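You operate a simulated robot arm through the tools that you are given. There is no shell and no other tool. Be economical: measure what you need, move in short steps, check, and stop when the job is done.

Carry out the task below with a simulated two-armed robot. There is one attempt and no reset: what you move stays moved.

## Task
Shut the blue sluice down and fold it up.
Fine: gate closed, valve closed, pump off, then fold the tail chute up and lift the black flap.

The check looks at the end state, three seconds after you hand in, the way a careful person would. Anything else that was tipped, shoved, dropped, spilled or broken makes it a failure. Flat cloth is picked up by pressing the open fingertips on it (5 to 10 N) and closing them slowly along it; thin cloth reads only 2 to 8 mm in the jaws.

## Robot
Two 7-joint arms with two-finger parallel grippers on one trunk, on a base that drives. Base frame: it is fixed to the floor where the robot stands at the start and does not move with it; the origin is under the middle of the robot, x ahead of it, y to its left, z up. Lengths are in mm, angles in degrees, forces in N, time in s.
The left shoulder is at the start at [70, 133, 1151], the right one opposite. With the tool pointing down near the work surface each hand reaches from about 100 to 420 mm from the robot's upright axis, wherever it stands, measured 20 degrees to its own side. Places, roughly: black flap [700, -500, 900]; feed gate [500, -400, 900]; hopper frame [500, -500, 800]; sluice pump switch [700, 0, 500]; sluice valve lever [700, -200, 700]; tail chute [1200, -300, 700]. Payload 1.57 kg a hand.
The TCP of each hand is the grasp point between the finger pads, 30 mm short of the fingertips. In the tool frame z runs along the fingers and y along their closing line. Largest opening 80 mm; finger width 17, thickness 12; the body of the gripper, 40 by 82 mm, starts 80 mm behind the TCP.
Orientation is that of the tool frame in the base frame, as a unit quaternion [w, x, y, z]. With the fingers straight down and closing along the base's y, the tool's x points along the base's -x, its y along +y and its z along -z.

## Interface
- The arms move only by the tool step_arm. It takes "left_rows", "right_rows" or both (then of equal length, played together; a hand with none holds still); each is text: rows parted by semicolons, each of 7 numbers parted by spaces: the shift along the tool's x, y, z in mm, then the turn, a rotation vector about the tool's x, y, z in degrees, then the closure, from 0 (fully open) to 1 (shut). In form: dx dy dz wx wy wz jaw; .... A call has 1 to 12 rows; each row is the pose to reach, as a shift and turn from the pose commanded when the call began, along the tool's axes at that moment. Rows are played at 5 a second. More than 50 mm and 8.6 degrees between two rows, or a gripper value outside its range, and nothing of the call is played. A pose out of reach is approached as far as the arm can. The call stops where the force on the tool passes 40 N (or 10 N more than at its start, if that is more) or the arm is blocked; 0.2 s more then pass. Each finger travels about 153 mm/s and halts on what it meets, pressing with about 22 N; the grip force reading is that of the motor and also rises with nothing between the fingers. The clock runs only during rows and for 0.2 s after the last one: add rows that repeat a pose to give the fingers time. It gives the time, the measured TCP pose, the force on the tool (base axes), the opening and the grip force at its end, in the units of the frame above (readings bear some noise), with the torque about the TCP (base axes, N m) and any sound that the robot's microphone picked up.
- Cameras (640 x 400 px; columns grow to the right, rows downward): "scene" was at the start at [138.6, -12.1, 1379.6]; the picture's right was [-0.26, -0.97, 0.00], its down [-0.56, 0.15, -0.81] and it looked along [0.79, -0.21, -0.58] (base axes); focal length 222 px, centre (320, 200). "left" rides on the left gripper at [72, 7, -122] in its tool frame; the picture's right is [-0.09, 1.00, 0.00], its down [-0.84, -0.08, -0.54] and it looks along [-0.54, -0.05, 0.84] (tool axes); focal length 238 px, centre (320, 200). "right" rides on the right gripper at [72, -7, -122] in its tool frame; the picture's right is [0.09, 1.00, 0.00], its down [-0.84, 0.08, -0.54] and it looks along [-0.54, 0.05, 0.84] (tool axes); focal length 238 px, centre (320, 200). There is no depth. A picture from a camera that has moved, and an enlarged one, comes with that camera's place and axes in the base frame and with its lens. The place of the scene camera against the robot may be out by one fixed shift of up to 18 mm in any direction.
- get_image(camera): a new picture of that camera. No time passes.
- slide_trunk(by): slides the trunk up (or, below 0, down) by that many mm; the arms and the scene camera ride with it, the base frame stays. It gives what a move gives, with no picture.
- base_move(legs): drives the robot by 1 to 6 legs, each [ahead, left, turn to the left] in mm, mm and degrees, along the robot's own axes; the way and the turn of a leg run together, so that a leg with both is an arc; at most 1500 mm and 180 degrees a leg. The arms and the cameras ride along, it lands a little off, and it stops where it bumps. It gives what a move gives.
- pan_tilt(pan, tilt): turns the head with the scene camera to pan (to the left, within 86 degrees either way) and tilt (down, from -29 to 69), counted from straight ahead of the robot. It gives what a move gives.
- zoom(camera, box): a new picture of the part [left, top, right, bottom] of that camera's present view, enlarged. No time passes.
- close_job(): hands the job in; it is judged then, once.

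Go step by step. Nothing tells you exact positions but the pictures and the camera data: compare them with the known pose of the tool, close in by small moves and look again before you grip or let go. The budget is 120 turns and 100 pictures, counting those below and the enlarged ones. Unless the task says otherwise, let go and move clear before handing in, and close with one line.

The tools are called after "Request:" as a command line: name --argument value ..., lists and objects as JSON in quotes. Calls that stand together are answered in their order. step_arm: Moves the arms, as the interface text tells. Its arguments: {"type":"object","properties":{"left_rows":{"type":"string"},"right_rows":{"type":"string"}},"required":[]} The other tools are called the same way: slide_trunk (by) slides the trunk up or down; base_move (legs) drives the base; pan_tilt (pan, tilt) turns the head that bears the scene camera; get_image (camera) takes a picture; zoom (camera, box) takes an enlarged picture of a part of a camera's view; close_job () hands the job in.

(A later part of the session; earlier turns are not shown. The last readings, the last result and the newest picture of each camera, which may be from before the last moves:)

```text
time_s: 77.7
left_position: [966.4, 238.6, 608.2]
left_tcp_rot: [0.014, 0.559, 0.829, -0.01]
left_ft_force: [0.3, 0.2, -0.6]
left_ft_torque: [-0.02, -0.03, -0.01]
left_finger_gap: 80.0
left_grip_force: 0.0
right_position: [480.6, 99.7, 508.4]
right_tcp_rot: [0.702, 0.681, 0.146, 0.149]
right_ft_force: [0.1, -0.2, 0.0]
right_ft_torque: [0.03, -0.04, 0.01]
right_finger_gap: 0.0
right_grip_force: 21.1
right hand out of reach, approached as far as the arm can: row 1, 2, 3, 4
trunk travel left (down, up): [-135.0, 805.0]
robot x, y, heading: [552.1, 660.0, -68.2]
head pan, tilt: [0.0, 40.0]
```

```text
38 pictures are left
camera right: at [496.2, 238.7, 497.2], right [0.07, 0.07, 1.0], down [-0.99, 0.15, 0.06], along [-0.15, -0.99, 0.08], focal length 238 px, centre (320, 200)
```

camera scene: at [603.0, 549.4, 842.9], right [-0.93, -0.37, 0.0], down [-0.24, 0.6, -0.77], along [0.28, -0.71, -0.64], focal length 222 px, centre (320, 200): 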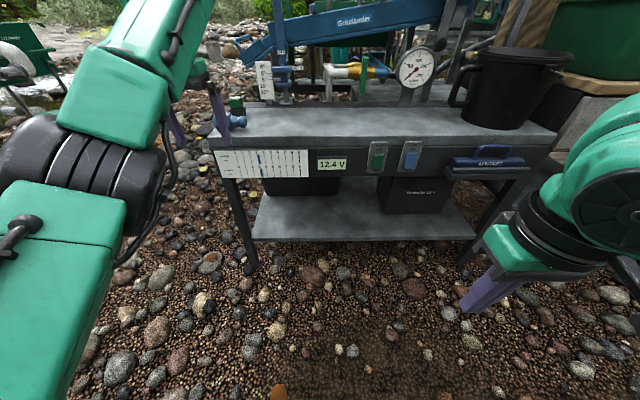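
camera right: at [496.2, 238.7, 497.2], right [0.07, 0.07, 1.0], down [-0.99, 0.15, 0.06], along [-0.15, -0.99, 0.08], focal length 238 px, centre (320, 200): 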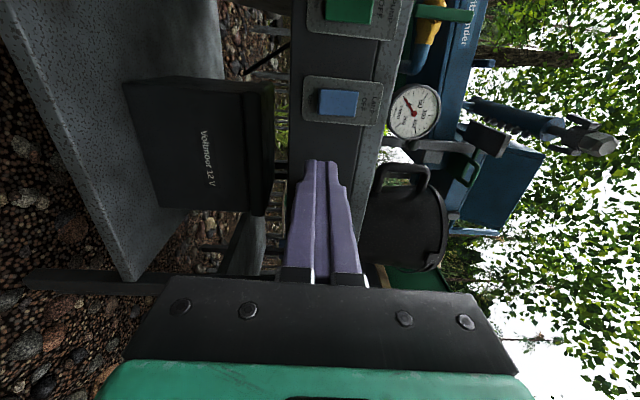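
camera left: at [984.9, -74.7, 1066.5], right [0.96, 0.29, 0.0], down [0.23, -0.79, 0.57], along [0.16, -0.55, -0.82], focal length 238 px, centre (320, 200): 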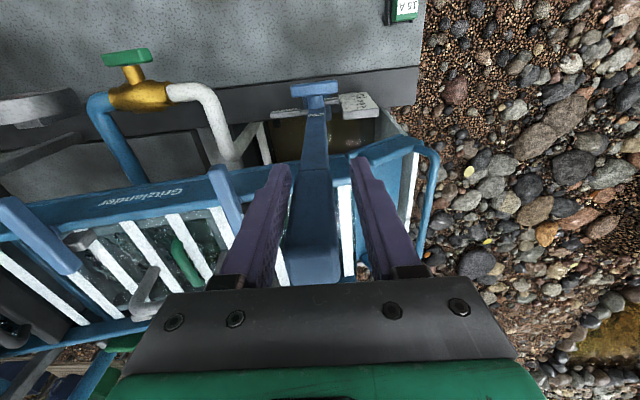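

The arm can't go further left here, so I'll use the base to align: 113 mm left and up 38 mm, then approach.

Request:
base_move --legs '[[0, 113, 0]]'

Request:
slide_trunk --by 38

Request:
base_move --legs '[[85, 0, 0]]'

Request:
get_image --camera "right"

```text
time_s: 79.0
left_position: [1072.8, 281.6, 607.8]
left_tcp_rot: [0.013, 0.56, 0.829, -0.009]
left_ft_force: [0.0, 0.1, -0.2]
left_ft_torque: [-0.05, -0.02, 0.0]
left_finger_gap: 80.0
left_grip_force: 0.1
right_position: [587.7, 141.3, 509.2]
right_tcp_rot: [0.702, 0.681, 0.146, 0.15]
right_ft_force: [-0.1, 1.1, 0.6]
right_ft_torque: [0.0, -0.01, 0.02]
right_finger_gap: 0.2
right_grip_force: 21.6
trunk travel left (down, up): [-135.0, 805.0]
robot x, y, heading: [655.6, 707.2, -68.7]
head pan, tilt: [0.0, 40.0]
```

```text
time_s: 79.8
left_position: [1074.6, 282.2, 645.0]
left_tcp_rot: [0.014, 0.559, 0.829, -0.01]
left_ft_force: [-0.1, -0.2, 0.5]
left_ft_torque: [0.01, -0.02, 0.01]
left_finger_gap: 80.1
left_grip_force: 0.0
right_position: [587.3, 141.3, 546.3]
right_tcp_rot: [0.702, 0.681, 0.147, 0.15]
right_ft_force: [0.1, 0.0, 0.7]
right_ft_torque: [-0.02, 0.01, -0.03]
right_finger_gap: 0.0
right_grip_force: 21.3
trunk travel left (down, up): [-173.0, 767.0]
robot x, y, heading: [658.0, 705.2, -67.9]
head pan, tilt: [0.0, 40.0]
```

```text
time_s: 80.8
left_position: [1104.0, 202.1, 645.8]
left_tcp_rot: [0.013, 0.559, 0.829, -0.01]
left_ft_force: [-0.5, 0.7, 0.0]
left_ft_torque: [-0.01, -0.02, 0.03]
left_finger_gap: 79.9
left_grip_force: 0.0
right_position: [617.0, 62.4, 546.3]
right_tcp_rot: [0.702, 0.681, 0.147, 0.149]
right_ft_force: [0.1, 0.4, -0.1]
right_ft_torque: [-0.02, 0.02, -0.01]
right_finger_gap: 0.0
right_grip_force: 21.4
trunk travel left (down, up): [-173.0, 767.0]
robot x, y, heading: [689.7, 630.0, -68.4]
head pan, tilt: [0.0, 40.0]
```

```text
37 pictures are left
camera right: at [633.3, 203.0, 535.2], right [0.07, 0.07, 1.0], down [-0.99, 0.15, 0.06], along [-0.15, -0.99, 0.08], focal length 238 px, centre (320, 200)
```

right: 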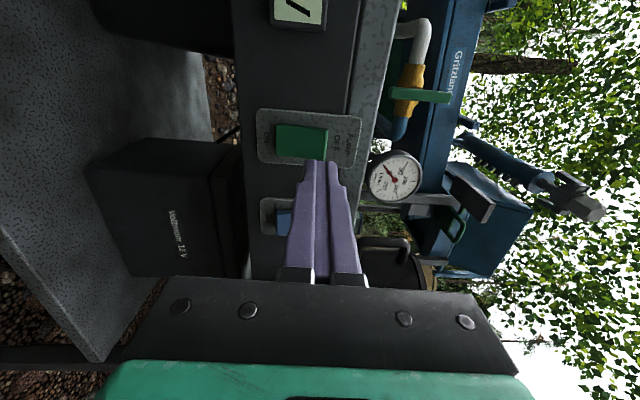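

Aligned with the top half of the PUMP rocker. Press forward in small steps.

Request:
step_arm --right_rows "0 -1 12 0 0 0 1; 0 -2 24 0 0 0 1; 0 -3 34 0 0 0 1; 0 -3 42 0 0 0 1; 0 -3 48 0 0 0 1; 0 -3 53 0 0 0 1; 0 -3 57 0 0 0 1"

Request:
zoom --camera "right" --box '[240, 80, 400, 180]'

```text
time_s: 82.6
left_position: [1102.3, 205.6, 647.0]
left_tcp_rot: [0.015, 0.559, 0.829, -0.011]
left_ft_force: [-0.2, 0.8, 0.0]
left_ft_torque: [0.03, -0.01, 0.05]
left_finger_gap: 80.0
left_grip_force: 0.1
right_position: [633.6, 13.7, 543.4]
right_tcp_rot: [0.703, 0.679, 0.148, 0.152]
right_ft_force: [-7.0, 21.3, 8.1]
right_ft_torque: [-0.05, -0.01, -0.1]
right_finger_gap: 0.0
right_grip_force: 20.9
right hand out of reach, approached as far as the arm can: row 3, 4, 5, 6, 7
trunk travel left (down, up): [-173.0, 767.0]
robot x, y, heading: [682.2, 631.5, -68.6]
head pan, tilt: [0.0, 40.0]
stopped in row 7 (right hand): the force on the tool passed its limit at 42 N (the readings are from after the stop); the commanded pose is now the measured one
```

```text
4.00 times, centred on (320, 130) of right
camera zoom: at [648.6, 154.1, 532.0], right [0.07, 0.07, 0.99], down [-0.99, 0.15, 0.06], along [-0.14, -0.99, 0.08], focal length 953 px, centre (320, 480)
```

zoom: 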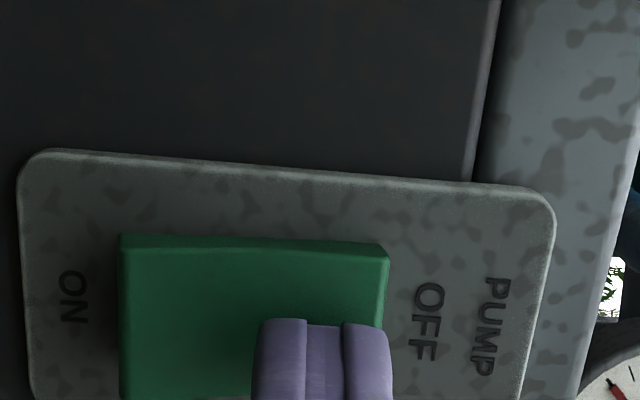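

It pressed against a hard stop. I'll back off and check the rocker.

Request:
step_arm --right_rows "0 0 -15 0 0 0 1; 0 0 -40 0 0 0 1; 0 0 -70 0 0 0 1"

Request:
zoom --camera "right" --box '[230, 80, 390, 180]'

Request:
zoom --camera "scene" --box '[330, 130, 450, 205]'

```text
time_s: 83.4
left_position: [1104.3, 202.5, 645.4]
left_tcp_rot: [0.013, 0.56, 0.828, -0.01]
left_ft_force: [0.7, 0.2, -0.1]
left_ft_torque: [-0.03, 0.06, 0.02]
left_finger_gap: 79.8
left_grip_force: 0.1
right_position: [611.7, 66.5, 535.0]
right_tcp_rot: [0.701, 0.681, 0.148, 0.152]
right_ft_force: [0.2, 0.3, 0.3]
right_ft_torque: [0.03, -0.02, 0.01]
right_finger_gap: 0.2
right_grip_force: 21.0
right hand out of reach, approached as far as the arm can: row 3
trunk travel left (down, up): [-173.0, 767.0]
robot x, y, heading: [687.0, 629.2, -68.4]
head pan, tilt: [0.0, 40.0]
```

```text
4.00 times, centred on (310, 130) of right
camera zoom: at [626.7, 206.7, 525.6], right [0.07, 0.06, 1.0], down [-0.99, 0.15, 0.06], along [-0.14, -0.99, 0.07], focal length 953 px, centre (360, 480)
```

zoom: 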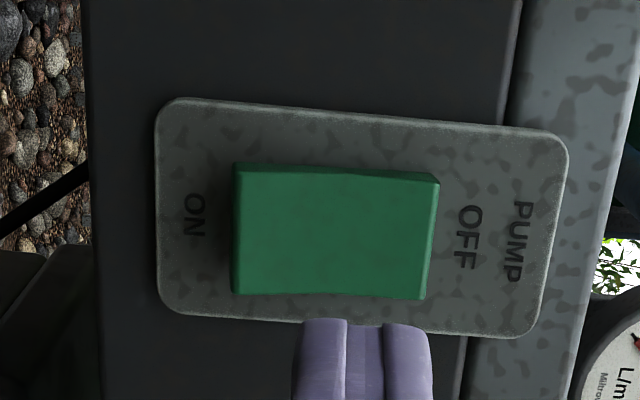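

```text
5.33 times, centred on (390, 168) of scene
camera zoom: at [740.1, 514.3, 820.8], right [-0.93, -0.37, 0.0], down [-0.24, 0.6, -0.77], along [0.28, -0.71, -0.64], focal length 1183 px, centre (-53, 373)
```

zoom: 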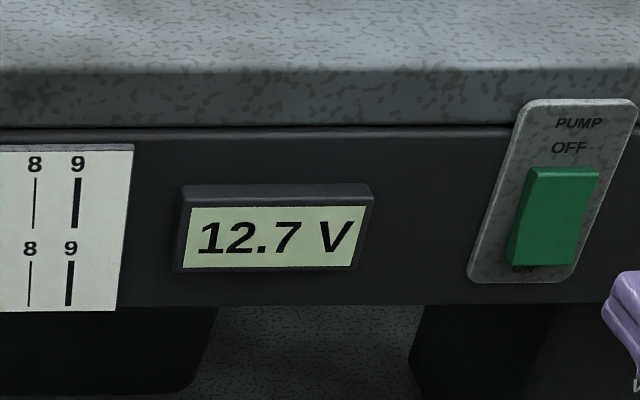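

The rocker flipped and the voltage rose from 12.4 to 12.7 V, so the pump is off. Next I'll raise the trunk and turn the right hand back down to inspect the black flap and the chute.

Request:
slide_trunk --by 560

Request:
step_arm --right_rows "0 0 0 4.9 4.9 -4.9 1; 0 0 0 9.8 9.8 -9.8 0.8; 0 0 0 14.7 14.7 -14.7 0.6; 0 0 0 19.6 19.6 -19.6 0.5; 0 0 0 24.5 24.5 -24.5 0.5; 0 0 0 29.4 29.4 -29.4 0.5; 0 0 0 34.3 34.3 -34.3 0.5; 0 0 0 39.2 39.2 -39.2 0.5; 0 0 0 44.1 44.1 -44.1 0.5; 0 0 0 49 49 -49 0.5; 0 0 0 53.9 53.9 -53.9 0.5; 0 0 0 58.8 58.8 -58.8 0.5"

Request:
base_move --legs '[[0, -110, 0], [260, 0, 0]]'

Request:
get_image --camera "scene"

```text
refused: 560 is not a number from -400 to 400
```

```text
time_s: 86.0
left_position: [1103.1, 203.3, 644.1]
left_tcp_rot: [0.013, 0.56, 0.828, -0.01]
left_ft_force: [-1.2, -0.7, -0.2]
left_ft_torque: [0.01, 0.02, -0.02]
left_finger_gap: 80.0
left_grip_force: 0.2
right_position: [611.1, 65.7, 537.8]
right_tcp_rot: [0.137, 0.61, 0.781, 0.02]
right_ft_force: [-0.6, -0.7, -1.0]
right_ft_torque: [0.01, 0.0, 0.0]
right_finger_gap: 40.0
right_grip_force: 0.0
trunk travel left (down, up): [-173.0, 767.0]
robot x, y, heading: [687.5, 628.0, -68.2]
head pan, tilt: [0.0, 40.0]
```

```text
time_s: 87.9
left_position: [1031.6, 86.7, 644.2]
left_tcp_rot: [0.014, 0.559, 0.829, -0.01]
left_ft_force: [0.5, 0.5, 0.6]
left_ft_torque: [-0.02, -0.01, 0.01]
left_finger_gap: 80.4
left_grip_force: 0.1
right_position: [537.4, -44.1, 536.2]
right_tcp_rot: [0.124, 0.604, 0.787, 0.028]
right_ft_force: [-3.9, 7.3, 3.1]
right_ft_torque: [0.03, -0.12, 0.21]
right_finger_gap: 38.8
right_grip_force: 0.0
trunk travel left (down, up): [-173.0, 767.0]
robot x, y, heading: [617.0, 513.9, -68.1]
head pan, tilt: [0.0, 40.0]
stopped in leg 2: the force on the tool passed its limit at 119 N (the readings are from after the stop); the commanded pose is now the measured one
```

```text
33 pictures are left
camera scene: at [667.5, 397.5, 820.8], right [-0.93, -0.37, 0.0], down [-0.24, 0.6, -0.77], along [0.28, -0.71, -0.64], focal length 222 px, centre (320, 200)
```

scene: 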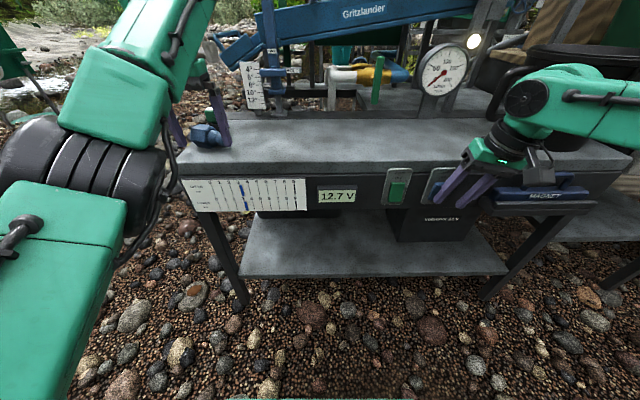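

My mistake: the trunk slide was refused, and the base then drove the right hand into the panel, which seems to have switched the LAMP on. I'll back off and check the damage.

Request:
base_move --legs '[[-120, 0, 0]]'

Request:
get_image --camera "scene"

Request:
zoom --camera "scene" --box '[340, 130, 560, 210]'

```text
time_s: 89.2
left_position: [986.8, 197.5, 645.1]
left_tcp_rot: [0.013, 0.56, 0.829, -0.01]
left_ft_force: [-0.4, -0.2, 0.3]
left_ft_torque: [-0.01, -0.02, -0.01]
left_finger_gap: 79.9
left_grip_force: 0.0
right_position: [492.0, 67.1, 536.0]
right_tcp_rot: [0.124, 0.605, 0.786, 0.028]
right_ft_force: [-0.6, 0.4, -0.7]
right_ft_torque: [-0.03, 0.0, 0.01]
right_finger_gap: 40.1
right_grip_force: 0.1
trunk travel left (down, up): [-173.0, 767.0]
robot x, y, heading: [569.1, 623.9, -68.4]
head pan, tilt: [0.0, 40.0]
```

```text
32 pictures are left
camera scene: at [623.1, 509.2, 820.9], right [-0.93, -0.37, 0.0], down [-0.24, 0.6, -0.77], along [0.28, -0.71, -0.64], focal length 222 px, centre (320, 200)
```

scene: 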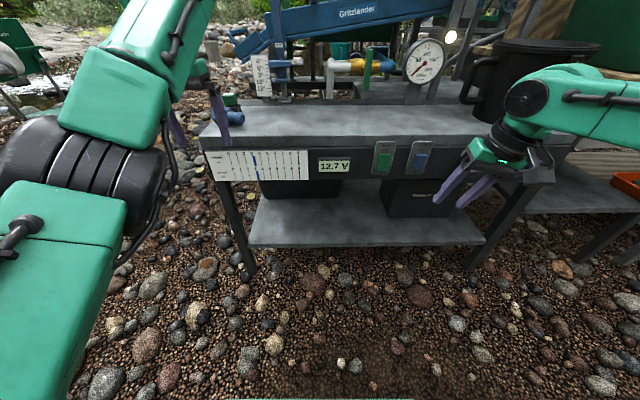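

```text
2.91 times, centred on (450, 170) of scene
camera zoom: at [623.1, 509.2, 820.9], right [-0.93, -0.37, 0.0], down [-0.24, 0.6, -0.77], along [0.28, -0.71, -0.64], focal length 645 px, centre (-58, 287)
```

zoom: 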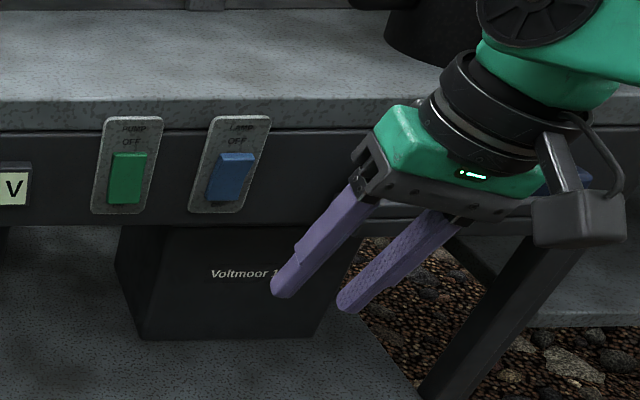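

The lamp rocker did flip to ON. I'll turn it off the same way: rotate the hand horizontal again, align on the top half of the blue rocker and press.

Request:
step_arm --right_rows "0 0 0 -4.9 -4.9 4.9 0.6; 0 0 0 -9.8 -9.8 9.8 0.8; 0 0 0 -14.7 -14.7 14.7 1; 0 0 0 -19.6 -19.6 19.6 1; 0 0 0 -24.5 -24.5 24.5 1; 0 0 0 -29.4 -29.4 29.4 1; 0 0 0 -34.3 -34.3 34.3 1; 0 0 0 -39.2 -39.2 39.2 1; 0 0 0 -44.1 -44.1 44.1 1; 0 0 0 -49 -49 49 1; 0 0 0 -53.9 -53.9 53.9 1; 0 0 0 -58.8 -58.8 58.8 1"

Request:
slide_trunk --by 10

Request:
base_move --legs '[[0, 27, 0]]'

Request:
get_image --camera "right"

```text
time_s: 91.8
left_position: [985.2, 197.4, 645.4]
left_tcp_rot: [0.013, 0.56, 0.829, -0.009]
left_ft_force: [0.1, 0.9, 0.4]
left_ft_torque: [0.03, -0.04, 0.03]
left_finger_gap: 80.0
left_grip_force: 0.1
right_position: [468.7, 53.9, 554.9]
right_tcp_rot: [0.698, 0.68, 0.209, 0.08]
right_ft_force: [0.1, -0.4, -0.2]
right_ft_torque: [-0.02, 0.0, 0.01]
right_finger_gap: 0.0
right_grip_force: 20.8
right hand out of reach, approached as far as the arm can: row 11, 12
trunk travel left (down, up): [-173.0, 767.0]
robot x, y, heading: [570.3, 627.2, -68.5]
head pan, tilt: [0.0, 40.0]
stopped in row 12 (right hand): the arm was blocked; the commanded pose is now the measured one
```

```text
time_s: 92.4
left_position: [987.8, 197.9, 654.7]
left_tcp_rot: [0.012, 0.56, 0.829, -0.009]
left_ft_force: [0.6, 0.8, 0.8]
left_ft_torque: [0.0, -0.03, 0.0]
left_finger_gap: 79.8
left_grip_force: 0.0
right_position: [469.1, 53.1, 565.7]
right_tcp_rot: [0.698, 0.681, 0.207, 0.082]
right_ft_force: [0.1, 0.3, 0.2]
right_ft_torque: [-0.03, -0.02, 0.0]
right_finger_gap: 0.0
right_grip_force: 21.3
trunk travel left (down, up): [-183.0, 757.0]
robot x, y, heading: [569.7, 624.8, -68.3]
head pan, tilt: [0.0, 40.0]
```

```text
time_s: 93.2
left_position: [1012.1, 208.3, 654.0]
left_tcp_rot: [0.013, 0.559, 0.829, -0.009]
left_ft_force: [0.3, -0.6, -0.5]
left_ft_torque: [0.0, 0.0, -0.03]
left_finger_gap: 79.9
left_grip_force: 0.1
right_position: [494.7, 63.6, 565.5]
right_tcp_rot: [0.698, 0.68, 0.208, 0.081]
right_ft_force: [-0.1, -0.3, 0.2]
right_ft_torque: [0.02, 0.01, 0.02]
right_finger_gap: 0.2
right_grip_force: 21.0
trunk travel left (down, up): [-183.0, 757.0]
robot x, y, heading: [596.3, 635.2, -68.6]
head pan, tilt: [0.0, 40.0]
```

```text
30 pictures are left
camera right: at [509.4, 202.9, 547.1], right [0.25, 0.1, 0.96], down [-0.96, 0.17, 0.23], along [-0.14, -0.98, 0.14], focal length 238 px, centre (320, 200)
```

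right: 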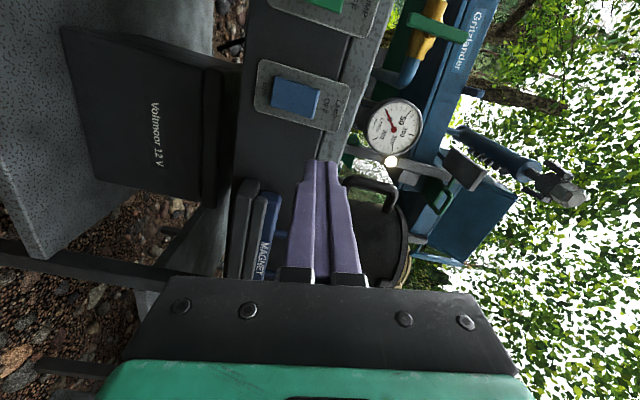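

Request:
slide_trunk --by -17

Request:
base_move --legs '[[0, 22, 0], [55, 0, 0]]'

Request:
get_image --camera "right"

```text
time_s: 93.8
left_position: [1012.2, 207.8, 637.0]
left_tcp_rot: [0.012, 0.56, 0.828, -0.009]
left_ft_force: [0.5, -0.6, 0.3]
left_ft_torque: [0.01, -0.03, 0.01]
left_finger_gap: 80.0
left_grip_force: 0.0
right_position: [494.9, 63.5, 549.0]
right_tcp_rot: [0.698, 0.68, 0.209, 0.081]
right_ft_force: [-0.2, 0.3, -0.7]
right_ft_torque: [-0.01, -0.03, -0.03]
right_finger_gap: 0.2
right_grip_force: 21.3
trunk travel left (down, up): [-166.0, 774.0]
robot x, y, heading: [594.5, 634.2, -68.4]
head pan, tilt: [0.0, 40.0]
```

```text
time_s: 95.2
left_position: [1053.8, 164.3, 637.9]
left_tcp_rot: [0.012, 0.56, 0.828, -0.009]
left_ft_force: [-0.5, -0.5, -0.3]
left_ft_torque: [0.02, 0.03, -0.05]
left_finger_gap: 80.1
left_grip_force: 0.0
right_position: [535.7, 19.2, 548.8]
right_tcp_rot: [0.698, 0.68, 0.208, 0.082]
right_ft_force: [-0.1, 0.0, 0.3]
right_ft_torque: [0.03, 0.03, 0.02]
right_finger_gap: 0.0
right_grip_force: 21.7
trunk travel left (down, up): [-166.0, 774.0]
robot x, y, heading: [639.4, 593.1, -68.7]
head pan, tilt: [0.0, 40.0]
```

```text
29 pictures are left
camera right: at [550.1, 158.7, 530.0], right [0.25, 0.1, 0.96], down [-0.96, 0.17, 0.23], along [-0.14, -0.98, 0.14], focal length 238 px, centre (320, 200)
```

right: 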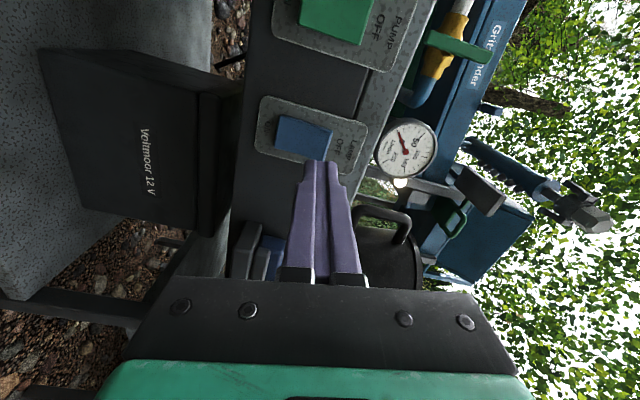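

Request:
step_arm --right_rows "1 0 12 0 0 0 1; 2 0 24 0 0 0 1; 3 0 33 0 0 0 1; 3 0 40 0 0 0 1; 3 0 46 0 0 0 1; 3 0 51 0 0 0 1; 3 0 55 0 0 0 1"

Request:
step_arm --right_rows "0 0 -15 0 0 0 1; 0 0 -40 0 0 0 1; 0 0 -60 0 0 0 1"

Request:
get_image --camera "right"

```text
time_s: 96.5
left_position: [1051.5, 166.3, 638.3]
left_tcp_rot: [0.014, 0.561, 0.828, -0.01]
left_ft_force: [-1.2, 0.5, -0.7]
left_ft_torque: [-0.01, -0.01, -0.01]
left_finger_gap: 80.0
left_grip_force: 0.1
right_position: [555.5, -20.4, 547.6]
right_tcp_rot: [0.697, 0.681, 0.209, 0.081]
right_ft_force: [-1.9, 18.9, 2.6]
right_ft_torque: [0.1, 0.0, 0.15]
right_finger_gap: 0.0
right_grip_force: 21.4
trunk travel left (down, up): [-166.0, 774.0]
robot x, y, heading: [633.4, 589.2, -68.3]
head pan, tilt: [0.0, 40.0]
stopped in row 6 (right hand): the force on the tool passed its limit at 51 N (the readings are from after the stop); the commanded pose is now the measured one
```

```text
time_s: 97.4
left_position: [1052.5, 163.2, 637.0]
left_tcp_rot: [0.013, 0.56, 0.828, -0.009]
left_ft_force: [0.0, -0.3, 0.6]
left_ft_torque: [0.0, -0.02, 0.04]
left_finger_gap: 80.1
left_grip_force: 0.0
right_position: [506.5, 17.4, 559.6]
right_tcp_rot: [0.695, 0.675, 0.249, 0.008]
right_ft_force: [-0.1, -0.5, -0.6]
right_ft_torque: [-0.01, 0.0, 0.0]
right_finger_gap: 0.1
right_grip_force: 21.1
right hand out of reach, approached as far as the arm can: row 3
trunk travel left (down, up): [-166.0, 774.0]
robot x, y, heading: [638.6, 593.3, -68.5]
head pan, tilt: [0.0, 40.0]
stopped in row 3 (right hand): the arm was blocked; the commanded pose is now the measured one
```

```text
28 pictures are left
camera right: at [523.9, 155.6, 531.9], right [0.41, 0.12, 0.91], down [-0.9, 0.22, 0.37], along [-0.16, -0.97, 0.2], focal length 238 px, centre (320, 200)
```

right: 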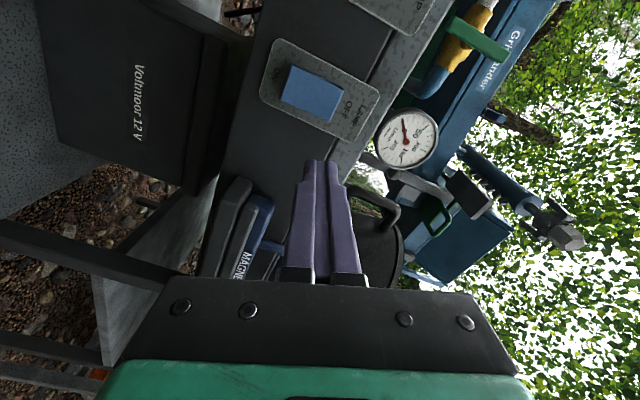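

The lamp is dark again, as it was at the start. I'll back off, then raise the trunk.

Request:
base_move --legs '[[-120, 0, 0]]'

Request:
slide_trunk --by 400

Request:
slide_trunk --by 200

```text
time_s: 98.7
left_position: [1010.0, 274.1, 637.8]
left_tcp_rot: [0.014, 0.56, 0.828, -0.009]
left_ft_force: [-0.2, -0.1, -0.8]
left_ft_torque: [-0.04, 0.02, 0.01]
left_finger_gap: 80.1
left_grip_force: 0.0
right_position: [464.3, 128.7, 557.6]
right_tcp_rot: [0.694, 0.675, 0.249, 0.009]
right_ft_force: [0.8, 0.4, -0.2]
right_ft_torque: [-0.02, 0.01, -0.03]
right_finger_gap: 0.0
right_grip_force: 21.2
trunk travel left (down, up): [-166.0, 774.0]
robot x, y, heading: [594.1, 701.6, -68.4]
head pan, tilt: [0.0, 40.0]
```

```text
time_s: 102.5
left_position: [1009.7, 274.5, 1038.1]
left_tcp_rot: [0.013, 0.56, 0.829, -0.009]
left_ft_force: [-0.4, -0.5, 0.1]
left_ft_torque: [0.0, 0.0, -0.03]
left_finger_gap: 80.0
left_grip_force: 0.0
right_position: [464.7, 127.6, 957.5]
right_tcp_rot: [0.694, 0.676, 0.249, 0.008]
right_ft_force: [0.1, 0.3, 0.1]
right_ft_torque: [0.07, -0.01, 0.02]
right_finger_gap: 0.0
right_grip_force: 21.4
trunk travel left (down, up): [-566.0, 374.0]
robot x, y, heading: [592.2, 699.2, -68.6]
head pan, tilt: [0.0, 40.0]
```

```text
time_s: 104.7
left_position: [1010.4, 275.6, 1236.8]
left_tcp_rot: [0.013, 0.559, 0.829, -0.008]
left_ft_force: [-0.7, -0.5, 0.1]
left_ft_torque: [0.03, 0.0, -0.01]
left_finger_gap: 80.0
left_grip_force: 0.1
right_position: [463.5, 127.6, 1158.2]
right_tcp_rot: [0.693, 0.676, 0.25, 0.008]
right_ft_force: [-0.3, -0.5, -0.7]
right_ft_torque: [-0.03, 0.0, 0.04]
right_finger_gap: 0.1
right_grip_force: 21.2
trunk travel left (down, up): [-766.0, 174.0]
robot x, y, heading: [594.4, 700.9, -68.3]
head pan, tilt: [0.0, 40.0]
```

Request:
step_arm --right_rows "0 0 0 4.1 5.9 -4.34 0.8; 0 0 0 8.2 11.8 -8.7 0.5; 0 0 0 12.3 17.7 -13 0.3; 0 0 0 16.4 23.6 -17.4 0.3; 0 0 0 20.5 29.5 -21.7 0.3; 0 0 0 24.6 35.4 -26 0.3; 0 0 0 28.7 41.3 -30.4 0.3; 0 0 0 32.8 47.2 -34.7 0.3; 0 0 0 36.9 53.1 -39.1 0.3; 0 0 0 41 59 -43.4 0.3; 0 0 0 45.1 64.9 -47.7 0.3; 0 0 0 49.2 70.8 -52.1 0.3"

```text
time_s: 107.3
left_position: [1010.0, 275.3, 1236.6]
left_tcp_rot: [0.011, 0.56, 0.828, -0.009]
left_ft_force: [0.5, 0.3, 0.3]
left_ft_torque: [0.0, 0.0, -0.01]
left_finger_gap: 80.1
left_grip_force: 0.1
right_position: [465.8, 128.3, 1158.0]
right_tcp_rot: [0.057, 0.589, 0.806, 0.002]
right_ft_force: [1.1, 0.2, -0.3]
right_ft_torque: [-0.02, 0.01, -0.02]
right_finger_gap: 56.1
right_grip_force: 0.0
trunk travel left (down, up): [-766.0, 174.0]
robot x, y, heading: [592.1, 700.0, -68.5]
head pan, tilt: [0.0, 40.0]
```

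The right hand points down, high up. I'll drive in to face the flap end of the sluice and look from above.

Request:
base_move --legs '[[0, -230, 0], [375, 0, 0]]'

Request:
get_image --camera "scene"

```text
time_s: 111.0
left_position: [930.5, -160.5, 1237.5]
left_tcp_rot: [0.014, 0.562, 0.827, -0.009]
left_ft_force: [-0.1, 1.8, -0.1]
left_ft_torque: [-0.03, 0.01, -0.04]
left_finger_gap: 80.0
left_grip_force: 0.1
right_position: [386.1, -305.6, 1158.0]
right_tcp_rot: [0.057, 0.59, 0.806, 0.001]
right_ft_force: [0.8, -0.5, -0.1]
right_ft_torque: [-0.01, 0.01, -0.03]
right_finger_gap: 56.3
right_grip_force: 0.1
trunk travel left (down, up): [-766.0, 174.0]
robot x, y, heading: [515.6, 264.6, -68.4]
head pan, tilt: [0.0, 40.0]
```

```text
27 pictures are left
camera scene: at [568.5, 151.6, 1414.0], right [-0.93, -0.37, 0.0], down [-0.23, 0.6, -0.77], along [0.28, -0.71, -0.64], focal length 222 px, centre (320, 200)
```

scene: 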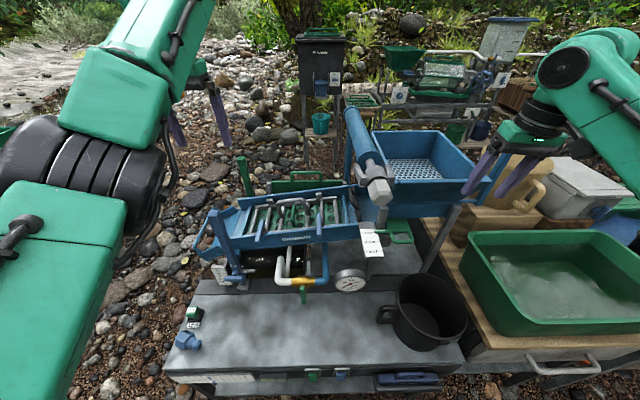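

Request:
zoom --camera "scene" --box '[290, 170, 410, 250]'

Request:
zoom --camera "scene" --box '[180, 180, 310, 270]'

```text
5.00 times, centred on (350, 210) of scene
camera zoom: at [568.5, 151.6, 1414.0], right [-0.93, -0.37, 0.0], down [-0.23, 0.6, -0.77], along [0.28, -0.71, -0.64], focal length 1109 px, centre (170, 150)
```

zoom: 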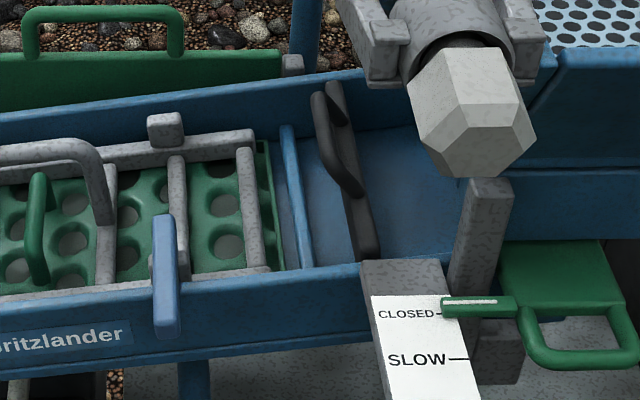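

```text
4.44 times, centred on (245, 225) of scene
camera zoom: at [568.5, 151.6, 1414.0], right [-0.93, -0.37, 0.0], down [-0.23, 0.6, -0.77], along [0.28, -0.71, -0.64], focal length 986 px, centre (653, 89)
```

zoom: 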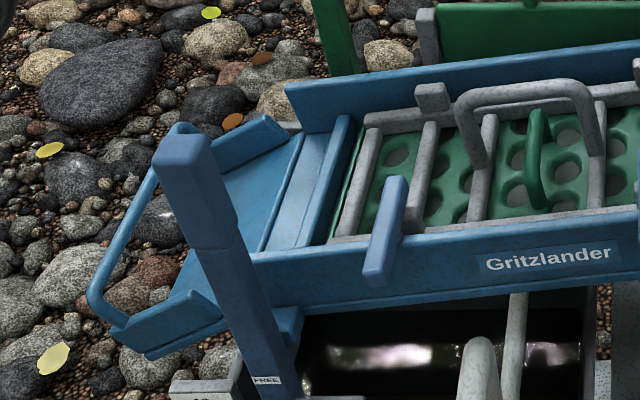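

The flap is a black plate across the sluice with a dark U-handle. To see how it works, I'll shift the base right so the left-hand camera looks down on it.

Request:
base_move --legs '[[0, -290, 0]]'

Request:
get_image --camera "left"

```text
time_s: 113.0
left_position: [661.9, -269.4, 1236.8]
left_tcp_rot: [0.012, 0.563, 0.826, -0.01]
left_ft_force: [0.3, -1.1, 0.0]
left_ft_torque: [0.03, 0.0, -0.01]
left_finger_gap: 80.1
left_grip_force: 0.1
right_position: [113.9, -410.9, 1159.0]
right_tcp_rot: [0.057, 0.591, 0.804, 0.0]
right_ft_force: [1.2, 0.5, 0.2]
right_ft_torque: [-0.01, -0.01, -0.02]
right_finger_gap: 56.2
right_grip_force: 0.1
trunk travel left (down, up): [-766.0, 174.0]
robot x, y, heading: [247.0, 160.4, -68.8]
head pan, tilt: [0.0, 40.0]
```

```text
24 pictures are left
camera left: at [641.2, -194.9, 1357.1], right [0.96, 0.28, 0.0], down [0.23, -0.79, 0.57], along [0.16, -0.55, -0.82], focal length 238 px, centre (320, 200)
```

left: 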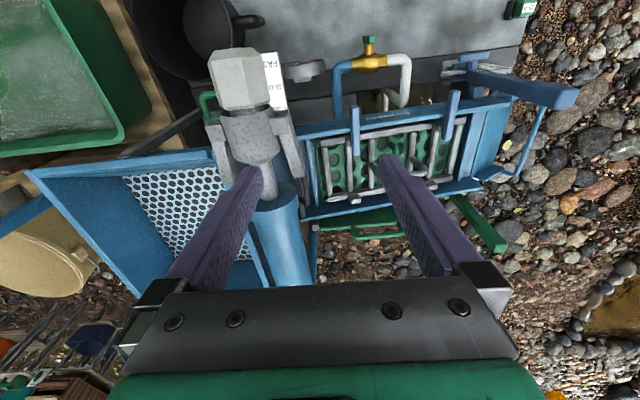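

Request:
zoom --camera "left" --box '[270, 90, 390, 240]'

```text
2.67 times, centred on (330, 165) of left
camera zoom: at [641.2, -194.9, 1357.1], right [0.96, 0.28, 0.0], down [0.23, -0.79, 0.57], along [0.16, -0.55, -0.82], focal length 636 px, centre (293, 293)
```

zoom: 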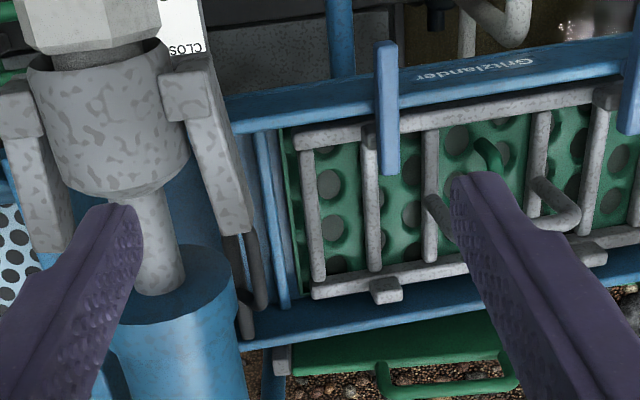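

The hopper's cylinder overhangs the flap, so it is best reached later from behind the sluice. The tail chute's bail is at about (1197, -207, 768) with its bar running front to back, so a downward right hand can grip it. I'll drive round to the left end.

Request:
base_move --legs '[[-250, 0, 0], [0, 1115, 0]]'

Request:
get_image --camera "scene"

```text
time_s: 120.1
left_position: [1603.4, 361.7, 1237.6]
left_tcp_rot: [0.012, 0.564, 0.825, -0.009]
left_ft_force: [0.5, -0.6, -0.4]
left_ft_torque: [-0.02, 0.02, -0.02]
left_finger_gap: 79.8
left_grip_force: 0.0
right_position: [1057.5, 221.5, 1158.2]
right_tcp_rot: [0.057, 0.593, 0.803, 0.001]
right_ft_force: [-0.1, 0.2, 0.9]
right_ft_torque: [0.01, 0.04, 0.02]
right_finger_gap: 56.3
right_grip_force: 0.1
trunk travel left (down, up): [-766.0, 174.0]
robot x, y, heading: [1192.9, 791.3, -69.3]
head pan, tilt: [0.0, 40.0]
```

```text
22 pictures are left
camera scene: at [1243.7, 676.2, 1413.8], right [-0.93, -0.36, 0.0], down [-0.23, 0.6, -0.77], along [0.27, -0.72, -0.64], focal length 222 px, centre (320, 200)
```

scene: 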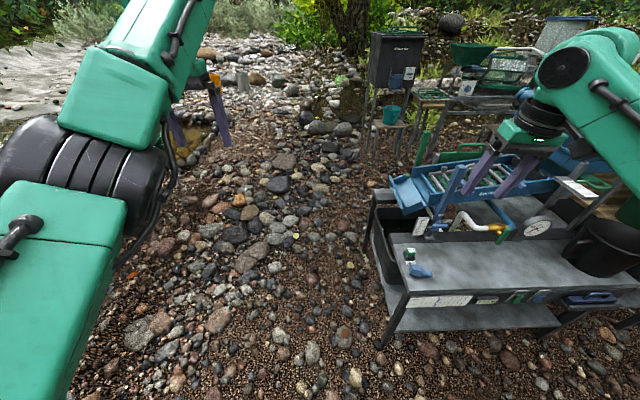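

The ground at the left end is clear. Driving ahead so the right hand sits above the bail.

Request:
base_move --legs '[[425, 0, 1]]'

Request:
get_image --camera "right"

```text
time_s: 122.7
left_position: [1770.8, -31.2, 1238.4]
left_tcp_rot: [0.013, 0.556, 0.831, -0.009]
left_ft_force: [-0.7, 0.1, -0.3]
left_ft_torque: [-0.03, 0.0, 0.03]
left_finger_gap: 79.8
left_grip_force: 0.1
right_position: [1225.9, -183.4, 1158.5]
right_tcp_rot: [0.059, 0.584, 0.809, 0.002]
right_ft_force: [0.6, 0.7, -0.1]
right_ft_torque: [-0.01, -0.03, -0.03]
right_finger_gap: 55.9
right_grip_force: 0.1
trunk travel left (down, up): [-766.0, 174.0]
robot x, y, heading: [1350.7, 393.1, -67.9]
head pan, tilt: [0.0, 40.0]
```

```text
21 pictures are left
camera right: at [1187.2, -109.5, 1272.6], right [0.91, 0.4, 0.06], down [0.28, -0.73, 0.62], along [0.29, -0.55, -0.78], focal length 238 px, centre (320, 200)
```

right: 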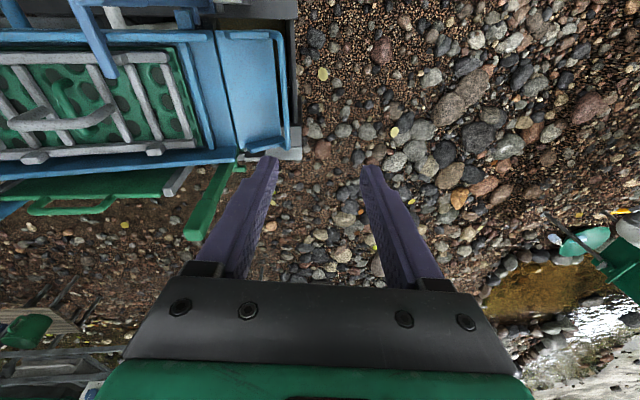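

Request:
zoom --camera "right" --box '[160, 10, 320, 170]'

Request:
get_image --camera "scene"

```text
2.50 times, centred on (240, 90) of right
camera zoom: at [1187.2, -109.5, 1272.6], right [0.91, 0.4, 0.06], down [0.28, -0.73, 0.62], along [0.29, -0.55, -0.78], focal length 596 px, centre (520, 475)
```

zoom: 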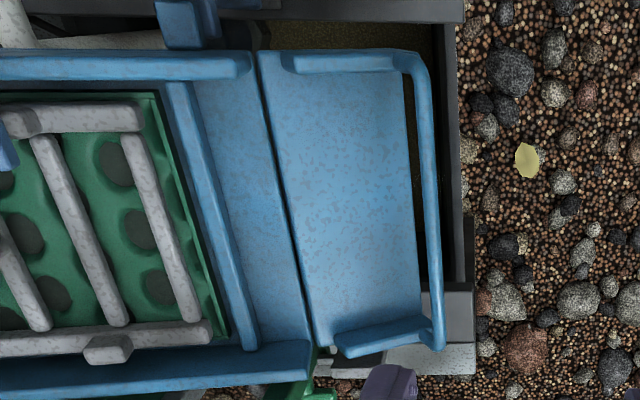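

```text
19 pictures are left
camera scene: at [1404.9, 276.3, 1414.0], right [-0.93, -0.38, 0.0], down [-0.24, 0.59, -0.77], along [0.29, -0.71, -0.64], focal length 222 px, centre (320, 200)
```

scene: 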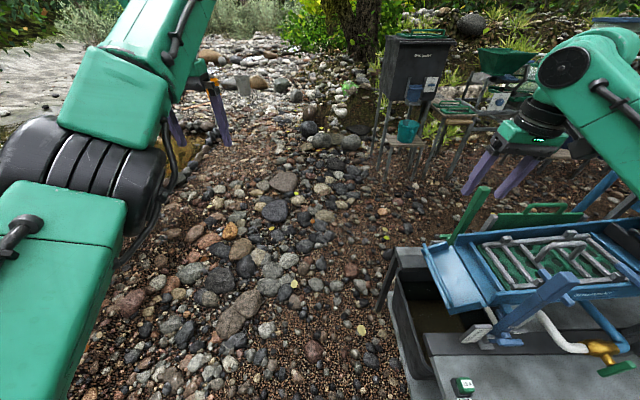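

The chute plate hinges at about lateral 921 and has a lip with bar on each side. I'll grip the near lip and bail arm with the jaws closing front to back, so the part can pivot between the pads. Yaw the hand 90° first.

Request:
step_arm --right_rows "0 0 0 0 0 8.2 0.2; 0 0 0 0 0 16.4 0.2; 0 0 0 0 0 24.6 0.2; 0 0 0 0 0 32.8 0.2; 0 0 0 0 0 41 0.2; 0 0 0 0 0 49.2 0.2; 0 0 0 0 0 57.4 0.2; 0 0 0 0 0 65.6 0.2; 0 0 0 0 0 73.8 0.2; 0 0 0 0 0 82 0.2; 0 0 0 0 0 90 0.2"

Request:
slide_trunk --by -230

Request:
get_image --camera "right"

```text
time_s: 125.1
left_position: [1771.3, -33.0, 1237.9]
left_tcp_rot: [0.013, 0.556, 0.831, -0.009]
left_ft_force: [0.2, 0.0, 0.0]
left_ft_torque: [0.01, 0.01, 0.08]
left_finger_gap: 80.0
left_grip_force: 0.0
right_position: [1227.6, -184.1, 1157.9]
right_tcp_rot: [0.04, 0.986, 0.156, 0.041]
right_ft_force: [-0.5, 0.2, -0.7]
right_ft_torque: [0.01, 0.0, 0.0]
right_finger_gap: 64.1
right_grip_force: 0.0
trunk travel left (down, up): [-766.0, 174.0]
robot x, y, heading: [1348.8, 391.8, -68.0]
head pan, tilt: [0.0, 40.0]
```

```text
time_s: 127.5
left_position: [1772.8, -32.3, 1007.7]
left_tcp_rot: [0.012, 0.556, 0.831, -0.009]
left_ft_force: [0.0, 0.9, -0.2]
left_ft_torque: [-0.02, 0.0, 0.05]
left_finger_gap: 80.1
left_grip_force: 0.2
right_position: [1226.9, -183.8, 927.2]
right_tcp_rot: [0.039, 0.986, 0.159, 0.041]
right_ft_force: [-0.6, -0.7, 0.1]
right_ft_torque: [0.02, 0.0, 0.01]
right_finger_gap: 64.4
right_grip_force: 0.0
trunk travel left (down, up): [-536.0, 404.0]
robot x, y, heading: [1352.9, 390.1, -67.8]
head pan, tilt: [0.0, 40.0]
```

```text
18 pictures are left
camera right: at [1282.1, -147.4, 1053.1], right [0.4, -0.91, 0.1], down [-0.82, -0.3, 0.49], along [-0.42, -0.27, -0.87], focal length 238 px, centre (320, 200)
```

right: 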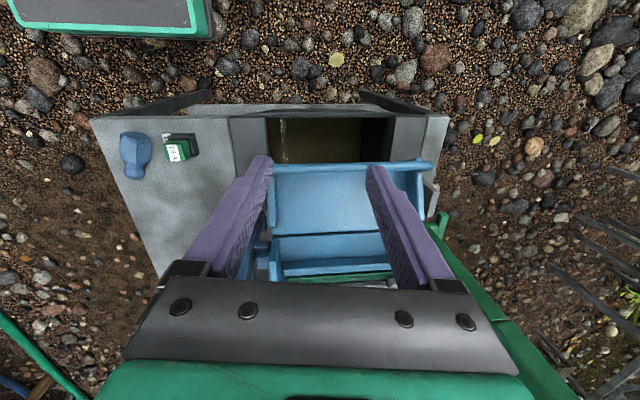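

Good view of the chute. The near lip is at about n 578 with its top near z 780. I'll move the jaws over it.

Request:
step_arm --right_rows "-25 -17 0 0 0 0 0; -50 -34 0 0 0 0 0; -74 -51 10 0 0 0 0; -74 -51 45 0 0 0 0; -74 -51 78 0 0 0 0"

Request:
get_image --camera "right"

```text
time_s: 128.7
left_position: [1771.6, -32.8, 1008.4]
left_tcp_rot: [0.013, 0.556, 0.831, -0.009]
left_ft_force: [-0.5, -0.1, -0.2]
left_ft_torque: [0.04, 0.01, 0.02]
left_finger_gap: 80.0
left_grip_force: 0.1
right_position: [1146.8, -164.9, 839.6]
right_tcp_rot: [0.038, 0.986, 0.159, 0.041]
right_ft_force: [-1.4, -0.6, 0.6]
right_ft_torque: [0.02, -0.01, 0.0]
right_finger_gap: 80.0
right_grip_force: 0.1
trunk travel left (down, up): [-536.0, 404.0]
robot x, y, heading: [1352.3, 387.1, -68.1]
head pan, tilt: [0.0, 40.0]
```

```text
17 pictures are left
camera right: at [1202.5, -127.9, 965.2], right [0.4, -0.91, 0.1], down [-0.82, -0.3, 0.49], along [-0.42, -0.27, -0.87], focal length 238 px, centre (320, 200)
```

right: 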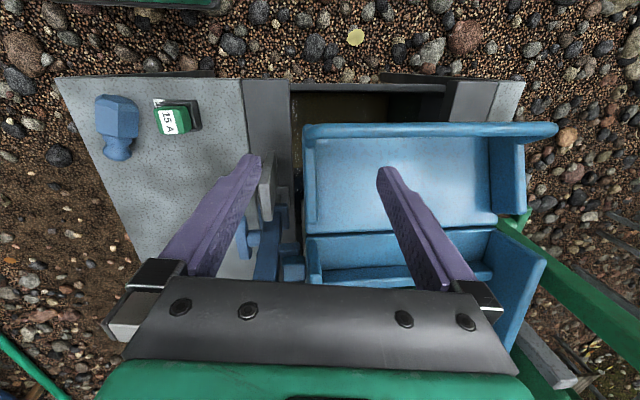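

The near lip is between the fingers. I'll move slightly towards the hinge and descend.

Request:
step_arm --right_rows "-8 -4 10 0 0 0 0; -15 -5 22 0 0 0 0; -15 -5 34 0 0 0 0; -15 -5 44 0 0 0 0; -15 -5 52 0 0 0 0"

Request:
zoom --camera "right" --box '[200, 60, 440, 260]'

```text
time_s: 129.9
left_position: [1771.9, -32.7, 1007.6]
left_tcp_rot: [0.013, 0.556, 0.831, -0.009]
left_ft_force: [0.7, -0.7, 0.5]
left_ft_torque: [0.03, 0.02, -0.02]
left_finger_gap: 80.0
left_grip_force: 0.1
right_position: [1139.4, -167.3, 787.3]
right_tcp_rot: [0.039, 0.986, 0.158, 0.041]
right_ft_force: [0.0, 0.2, 0.0]
right_ft_torque: [0.01, -0.01, 0.01]
right_finger_gap: 79.6
right_grip_force: 0.0
trunk travel left (down, up): [-536.0, 404.0]
robot x, y, heading: [1351.4, 390.6, -67.8]
head pan, tilt: [0.0, 40.0]
```

```text
2.00 times, centred on (320, 160) of right
camera zoom: at [1192.9, -131.6, 912.6], right [0.4, -0.91, 0.1], down [-0.82, -0.3, 0.49], along [-0.42, -0.27, -0.87], focal length 477 px, centre (320, 280)
```

zoom: 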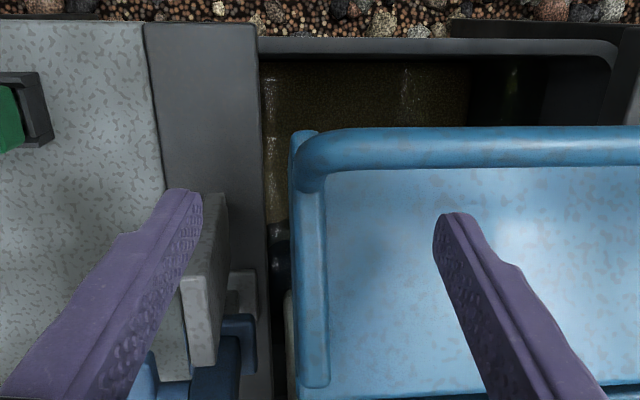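

Request:
step_arm --right_rows "0 -2 0 0 0 0 0.3; 0 -2 0 0 0 0 0.6; 0 -2 0 0 0 0 0.85; 0 -2 0 0 0 0 1; 0 -2 0 0 0 0 1"

```text
time_s: 131.1
left_position: [1771.7, -33.3, 1007.7]
left_tcp_rot: [0.013, 0.556, 0.831, -0.009]
left_ft_force: [0.0, -0.4, -0.4]
left_ft_torque: [-0.02, 0.0, 0.03]
left_finger_gap: 80.1
left_grip_force: 0.1
right_position: [1137.2, -165.2, 787.0]
right_tcp_rot: [0.039, 0.986, 0.159, 0.041]
right_ft_force: [-0.2, 2.7, -1.4]
right_ft_torque: [0.14, 0.04, 0.08]
right_finger_gap: 11.8
right_grip_force: 29.7
trunk travel left (down, up): [-536.0, 404.0]
robot x, y, heading: [1351.7, 392.1, -67.9]
head pan, tilt: [0.0, 40.0]
```

Gripped (11.8 mm). I'll lift the first 40° along an arc about the hinge.

Request:
step_arm --right_rows "0 0.6 -6.5 0 0 0 1; -0.2 1.2 -13 0 0 0 1; -1.3 1.9 -19.5 0 0 0 1; -2.8 2.6 -25.9 0 0 0 1; -5 3.3 -32 0 0 0 1; -7.4 4 -37.9 0 0 0 1; -10.5 4.7 -43.5 0 0 0 1; -14.1 5.4 -49 0 0 0 1; -14.1 5.4 -49 0 0 0 1"

Request:
get_image --camera "right"

```text
time_s: 133.1
left_position: [1771.4, -32.6, 1007.1]
left_tcp_rot: [0.013, 0.556, 0.831, -0.009]
left_ft_force: [0.4, -0.2, 0.1]
left_ft_torque: [-0.03, 0.02, 0.01]
left_finger_gap: 79.9
left_grip_force: 0.0
right_position: [1120.5, -172.5, 835.6]
right_tcp_rot: [0.04, 0.986, 0.16, 0.041]
right_ft_force: [-0.1, -0.4, -0.4]
right_ft_torque: [-0.01, -0.02, 0.02]
right_finger_gap: 0.1
right_grip_force: 21.2
trunk travel left (down, up): [-536.0, 404.0]
robot x, y, heading: [1352.6, 386.6, -67.9]
head pan, tilt: [0.0, 40.0]
```

```text
15 pictures are left
camera right: at [1175.2, -135.7, 960.3], right [0.4, -0.91, 0.1], down [-0.82, -0.3, 0.49], along [-0.42, -0.27, -0.87], focal length 238 px, centre (320, 200)
```

right: 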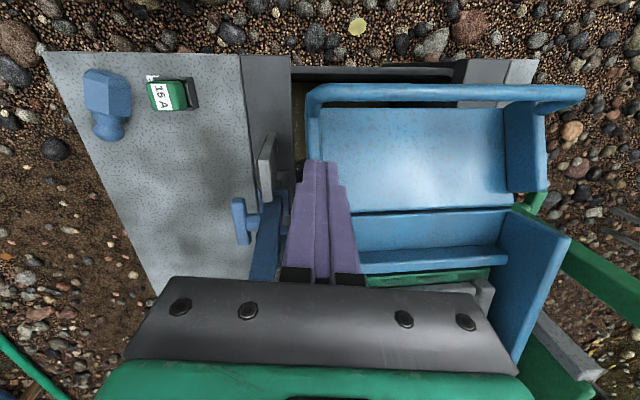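

It slipped off the lip and the chute is still down. I'll take a deeper grip further out, near the bail corner.

Request:
step_arm --right_rows "13 -3 0 0 0 0 0.5; 26 -6 0 0 0 0 0; 26 -7 20 0 0 0 0; 26 -7 40 0 0 0 0; 26 -7 52 0 0 0 0; 26 -7 60 0 0 0 0; 26 -7 68 0 0 0 0; 26 -7 74 0 0 0 0"

Request:
zoom --camera "right" --box '[200, 60, 440, 260]'

```text
time_s: 134.9
left_position: [1772.4, -33.1, 1008.4]
left_tcp_rot: [0.013, 0.556, 0.831, -0.009]
left_ft_force: [-0.3, 0.5, 0.3]
left_ft_torque: [0.01, -0.01, -0.01]
left_finger_gap: 80.0
left_grip_force: 0.0
right_position: [1150.1, -160.8, 762.9]
right_tcp_rot: [0.04, 0.986, 0.158, 0.041]
right_ft_force: [-0.1, -0.1, 0.7]
right_ft_torque: [0.03, 0.02, 0.03]
right_finger_gap: 80.0
right_grip_force: 0.0
trunk travel left (down, up): [-536.0, 404.0]
robot x, y, heading: [1352.0, 389.4, -68.1]
head pan, tilt: [0.0, 40.0]
```

```text
2.00 times, centred on (320, 160) of right
camera zoom: at [1204.9, -124.7, 888.0], right [0.4, -0.91, 0.1], down [-0.82, -0.3, 0.49], along [-0.42, -0.27, -0.87], focal length 477 px, centre (320, 280)
```

zoom: 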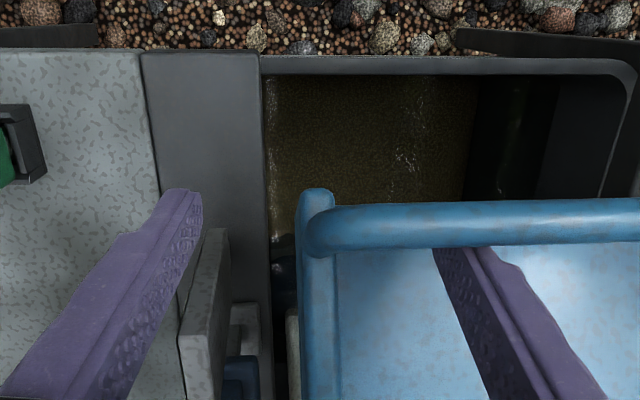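

Request:
step_arm --right_rows "0 0 0 0 0 0 0.5; 0 0 0 0 0 0 0.85; 0 0 0 0 0 0 1; 0 0 0 0 0 0 1; 2.1 0.8 -9.2 0 0 0 1; 3.3 1.6 -18.5 0 0 0 1; 3.3 1.6 -18.5 0 0 0 1"

Request:
step_arm --right_rows "0.2 0.8 -9.4 0 0 0 1; -0.7 1.8 -18.7 0 0 0 1; -2.4 2.7 -27.9 0 0 0 1; -2.4 2.7 -27.9 0 0 0 1"

Request:
get_image --camera "right"

```text
time_s: 136.5
left_position: [1771.9, -32.1, 1007.8]
left_tcp_rot: [0.013, 0.557, 0.831, -0.009]
left_ft_force: [0.2, -0.8, 0.8]
left_ft_torque: [-0.02, -0.01, 0.0]
left_finger_gap: 79.8
left_grip_force: 0.0
right_position: [1152.3, -159.8, 781.9]
right_tcp_rot: [0.039, 0.986, 0.159, 0.042]
right_ft_force: [1.7, 10.3, -5.9]
right_ft_torque: [1.19, -0.58, 0.45]
right_finger_gap: 14.5
right_grip_force: 30.8
trunk travel left (down, up): [-536.0, 404.0]
robot x, y, heading: [1350.5, 390.8, -68.1]
head pan, tilt: [0.0, 40.0]
```

```text
time_s: 137.5
left_position: [1773.6, -28.2, 1007.8]
left_tcp_rot: [0.012, 0.555, 0.831, -0.011]
left_ft_force: [0.2, -0.3, -0.3]
left_ft_torque: [-0.03, -0.03, -0.01]
left_finger_gap: 80.1
left_grip_force: 0.1
right_position: [1152.1, -159.7, 810.9]
right_tcp_rot: [0.039, 0.985, 0.161, 0.042]
right_ft_force: [16.0, 24.3, -5.7]
right_ft_torque: [1.2, -0.46, 0.61]
right_finger_gap: 14.7
right_grip_force: 30.9
trunk travel left (down, up): [-536.0, 404.0]
robot x, y, heading: [1351.3, 387.6, -67.8]
head pan, tilt: [0.0, 40.0]
```

```text
13 pictures are left
camera right: at [1206.2, -123.3, 937.1], right [0.4, -0.91, 0.1], down [-0.82, -0.31, 0.48], along [-0.41, -0.27, -0.87], focal length 238 px, centre (320, 200)
```

right: 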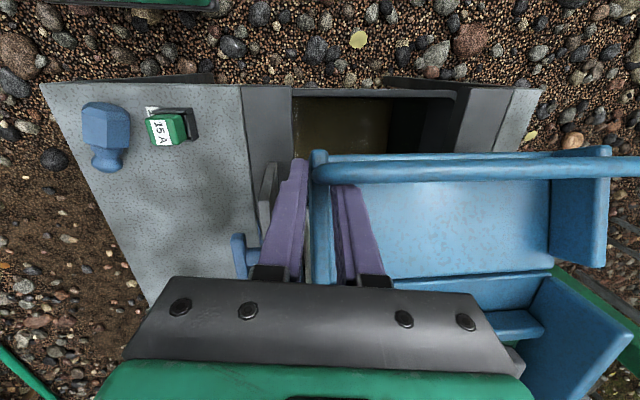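

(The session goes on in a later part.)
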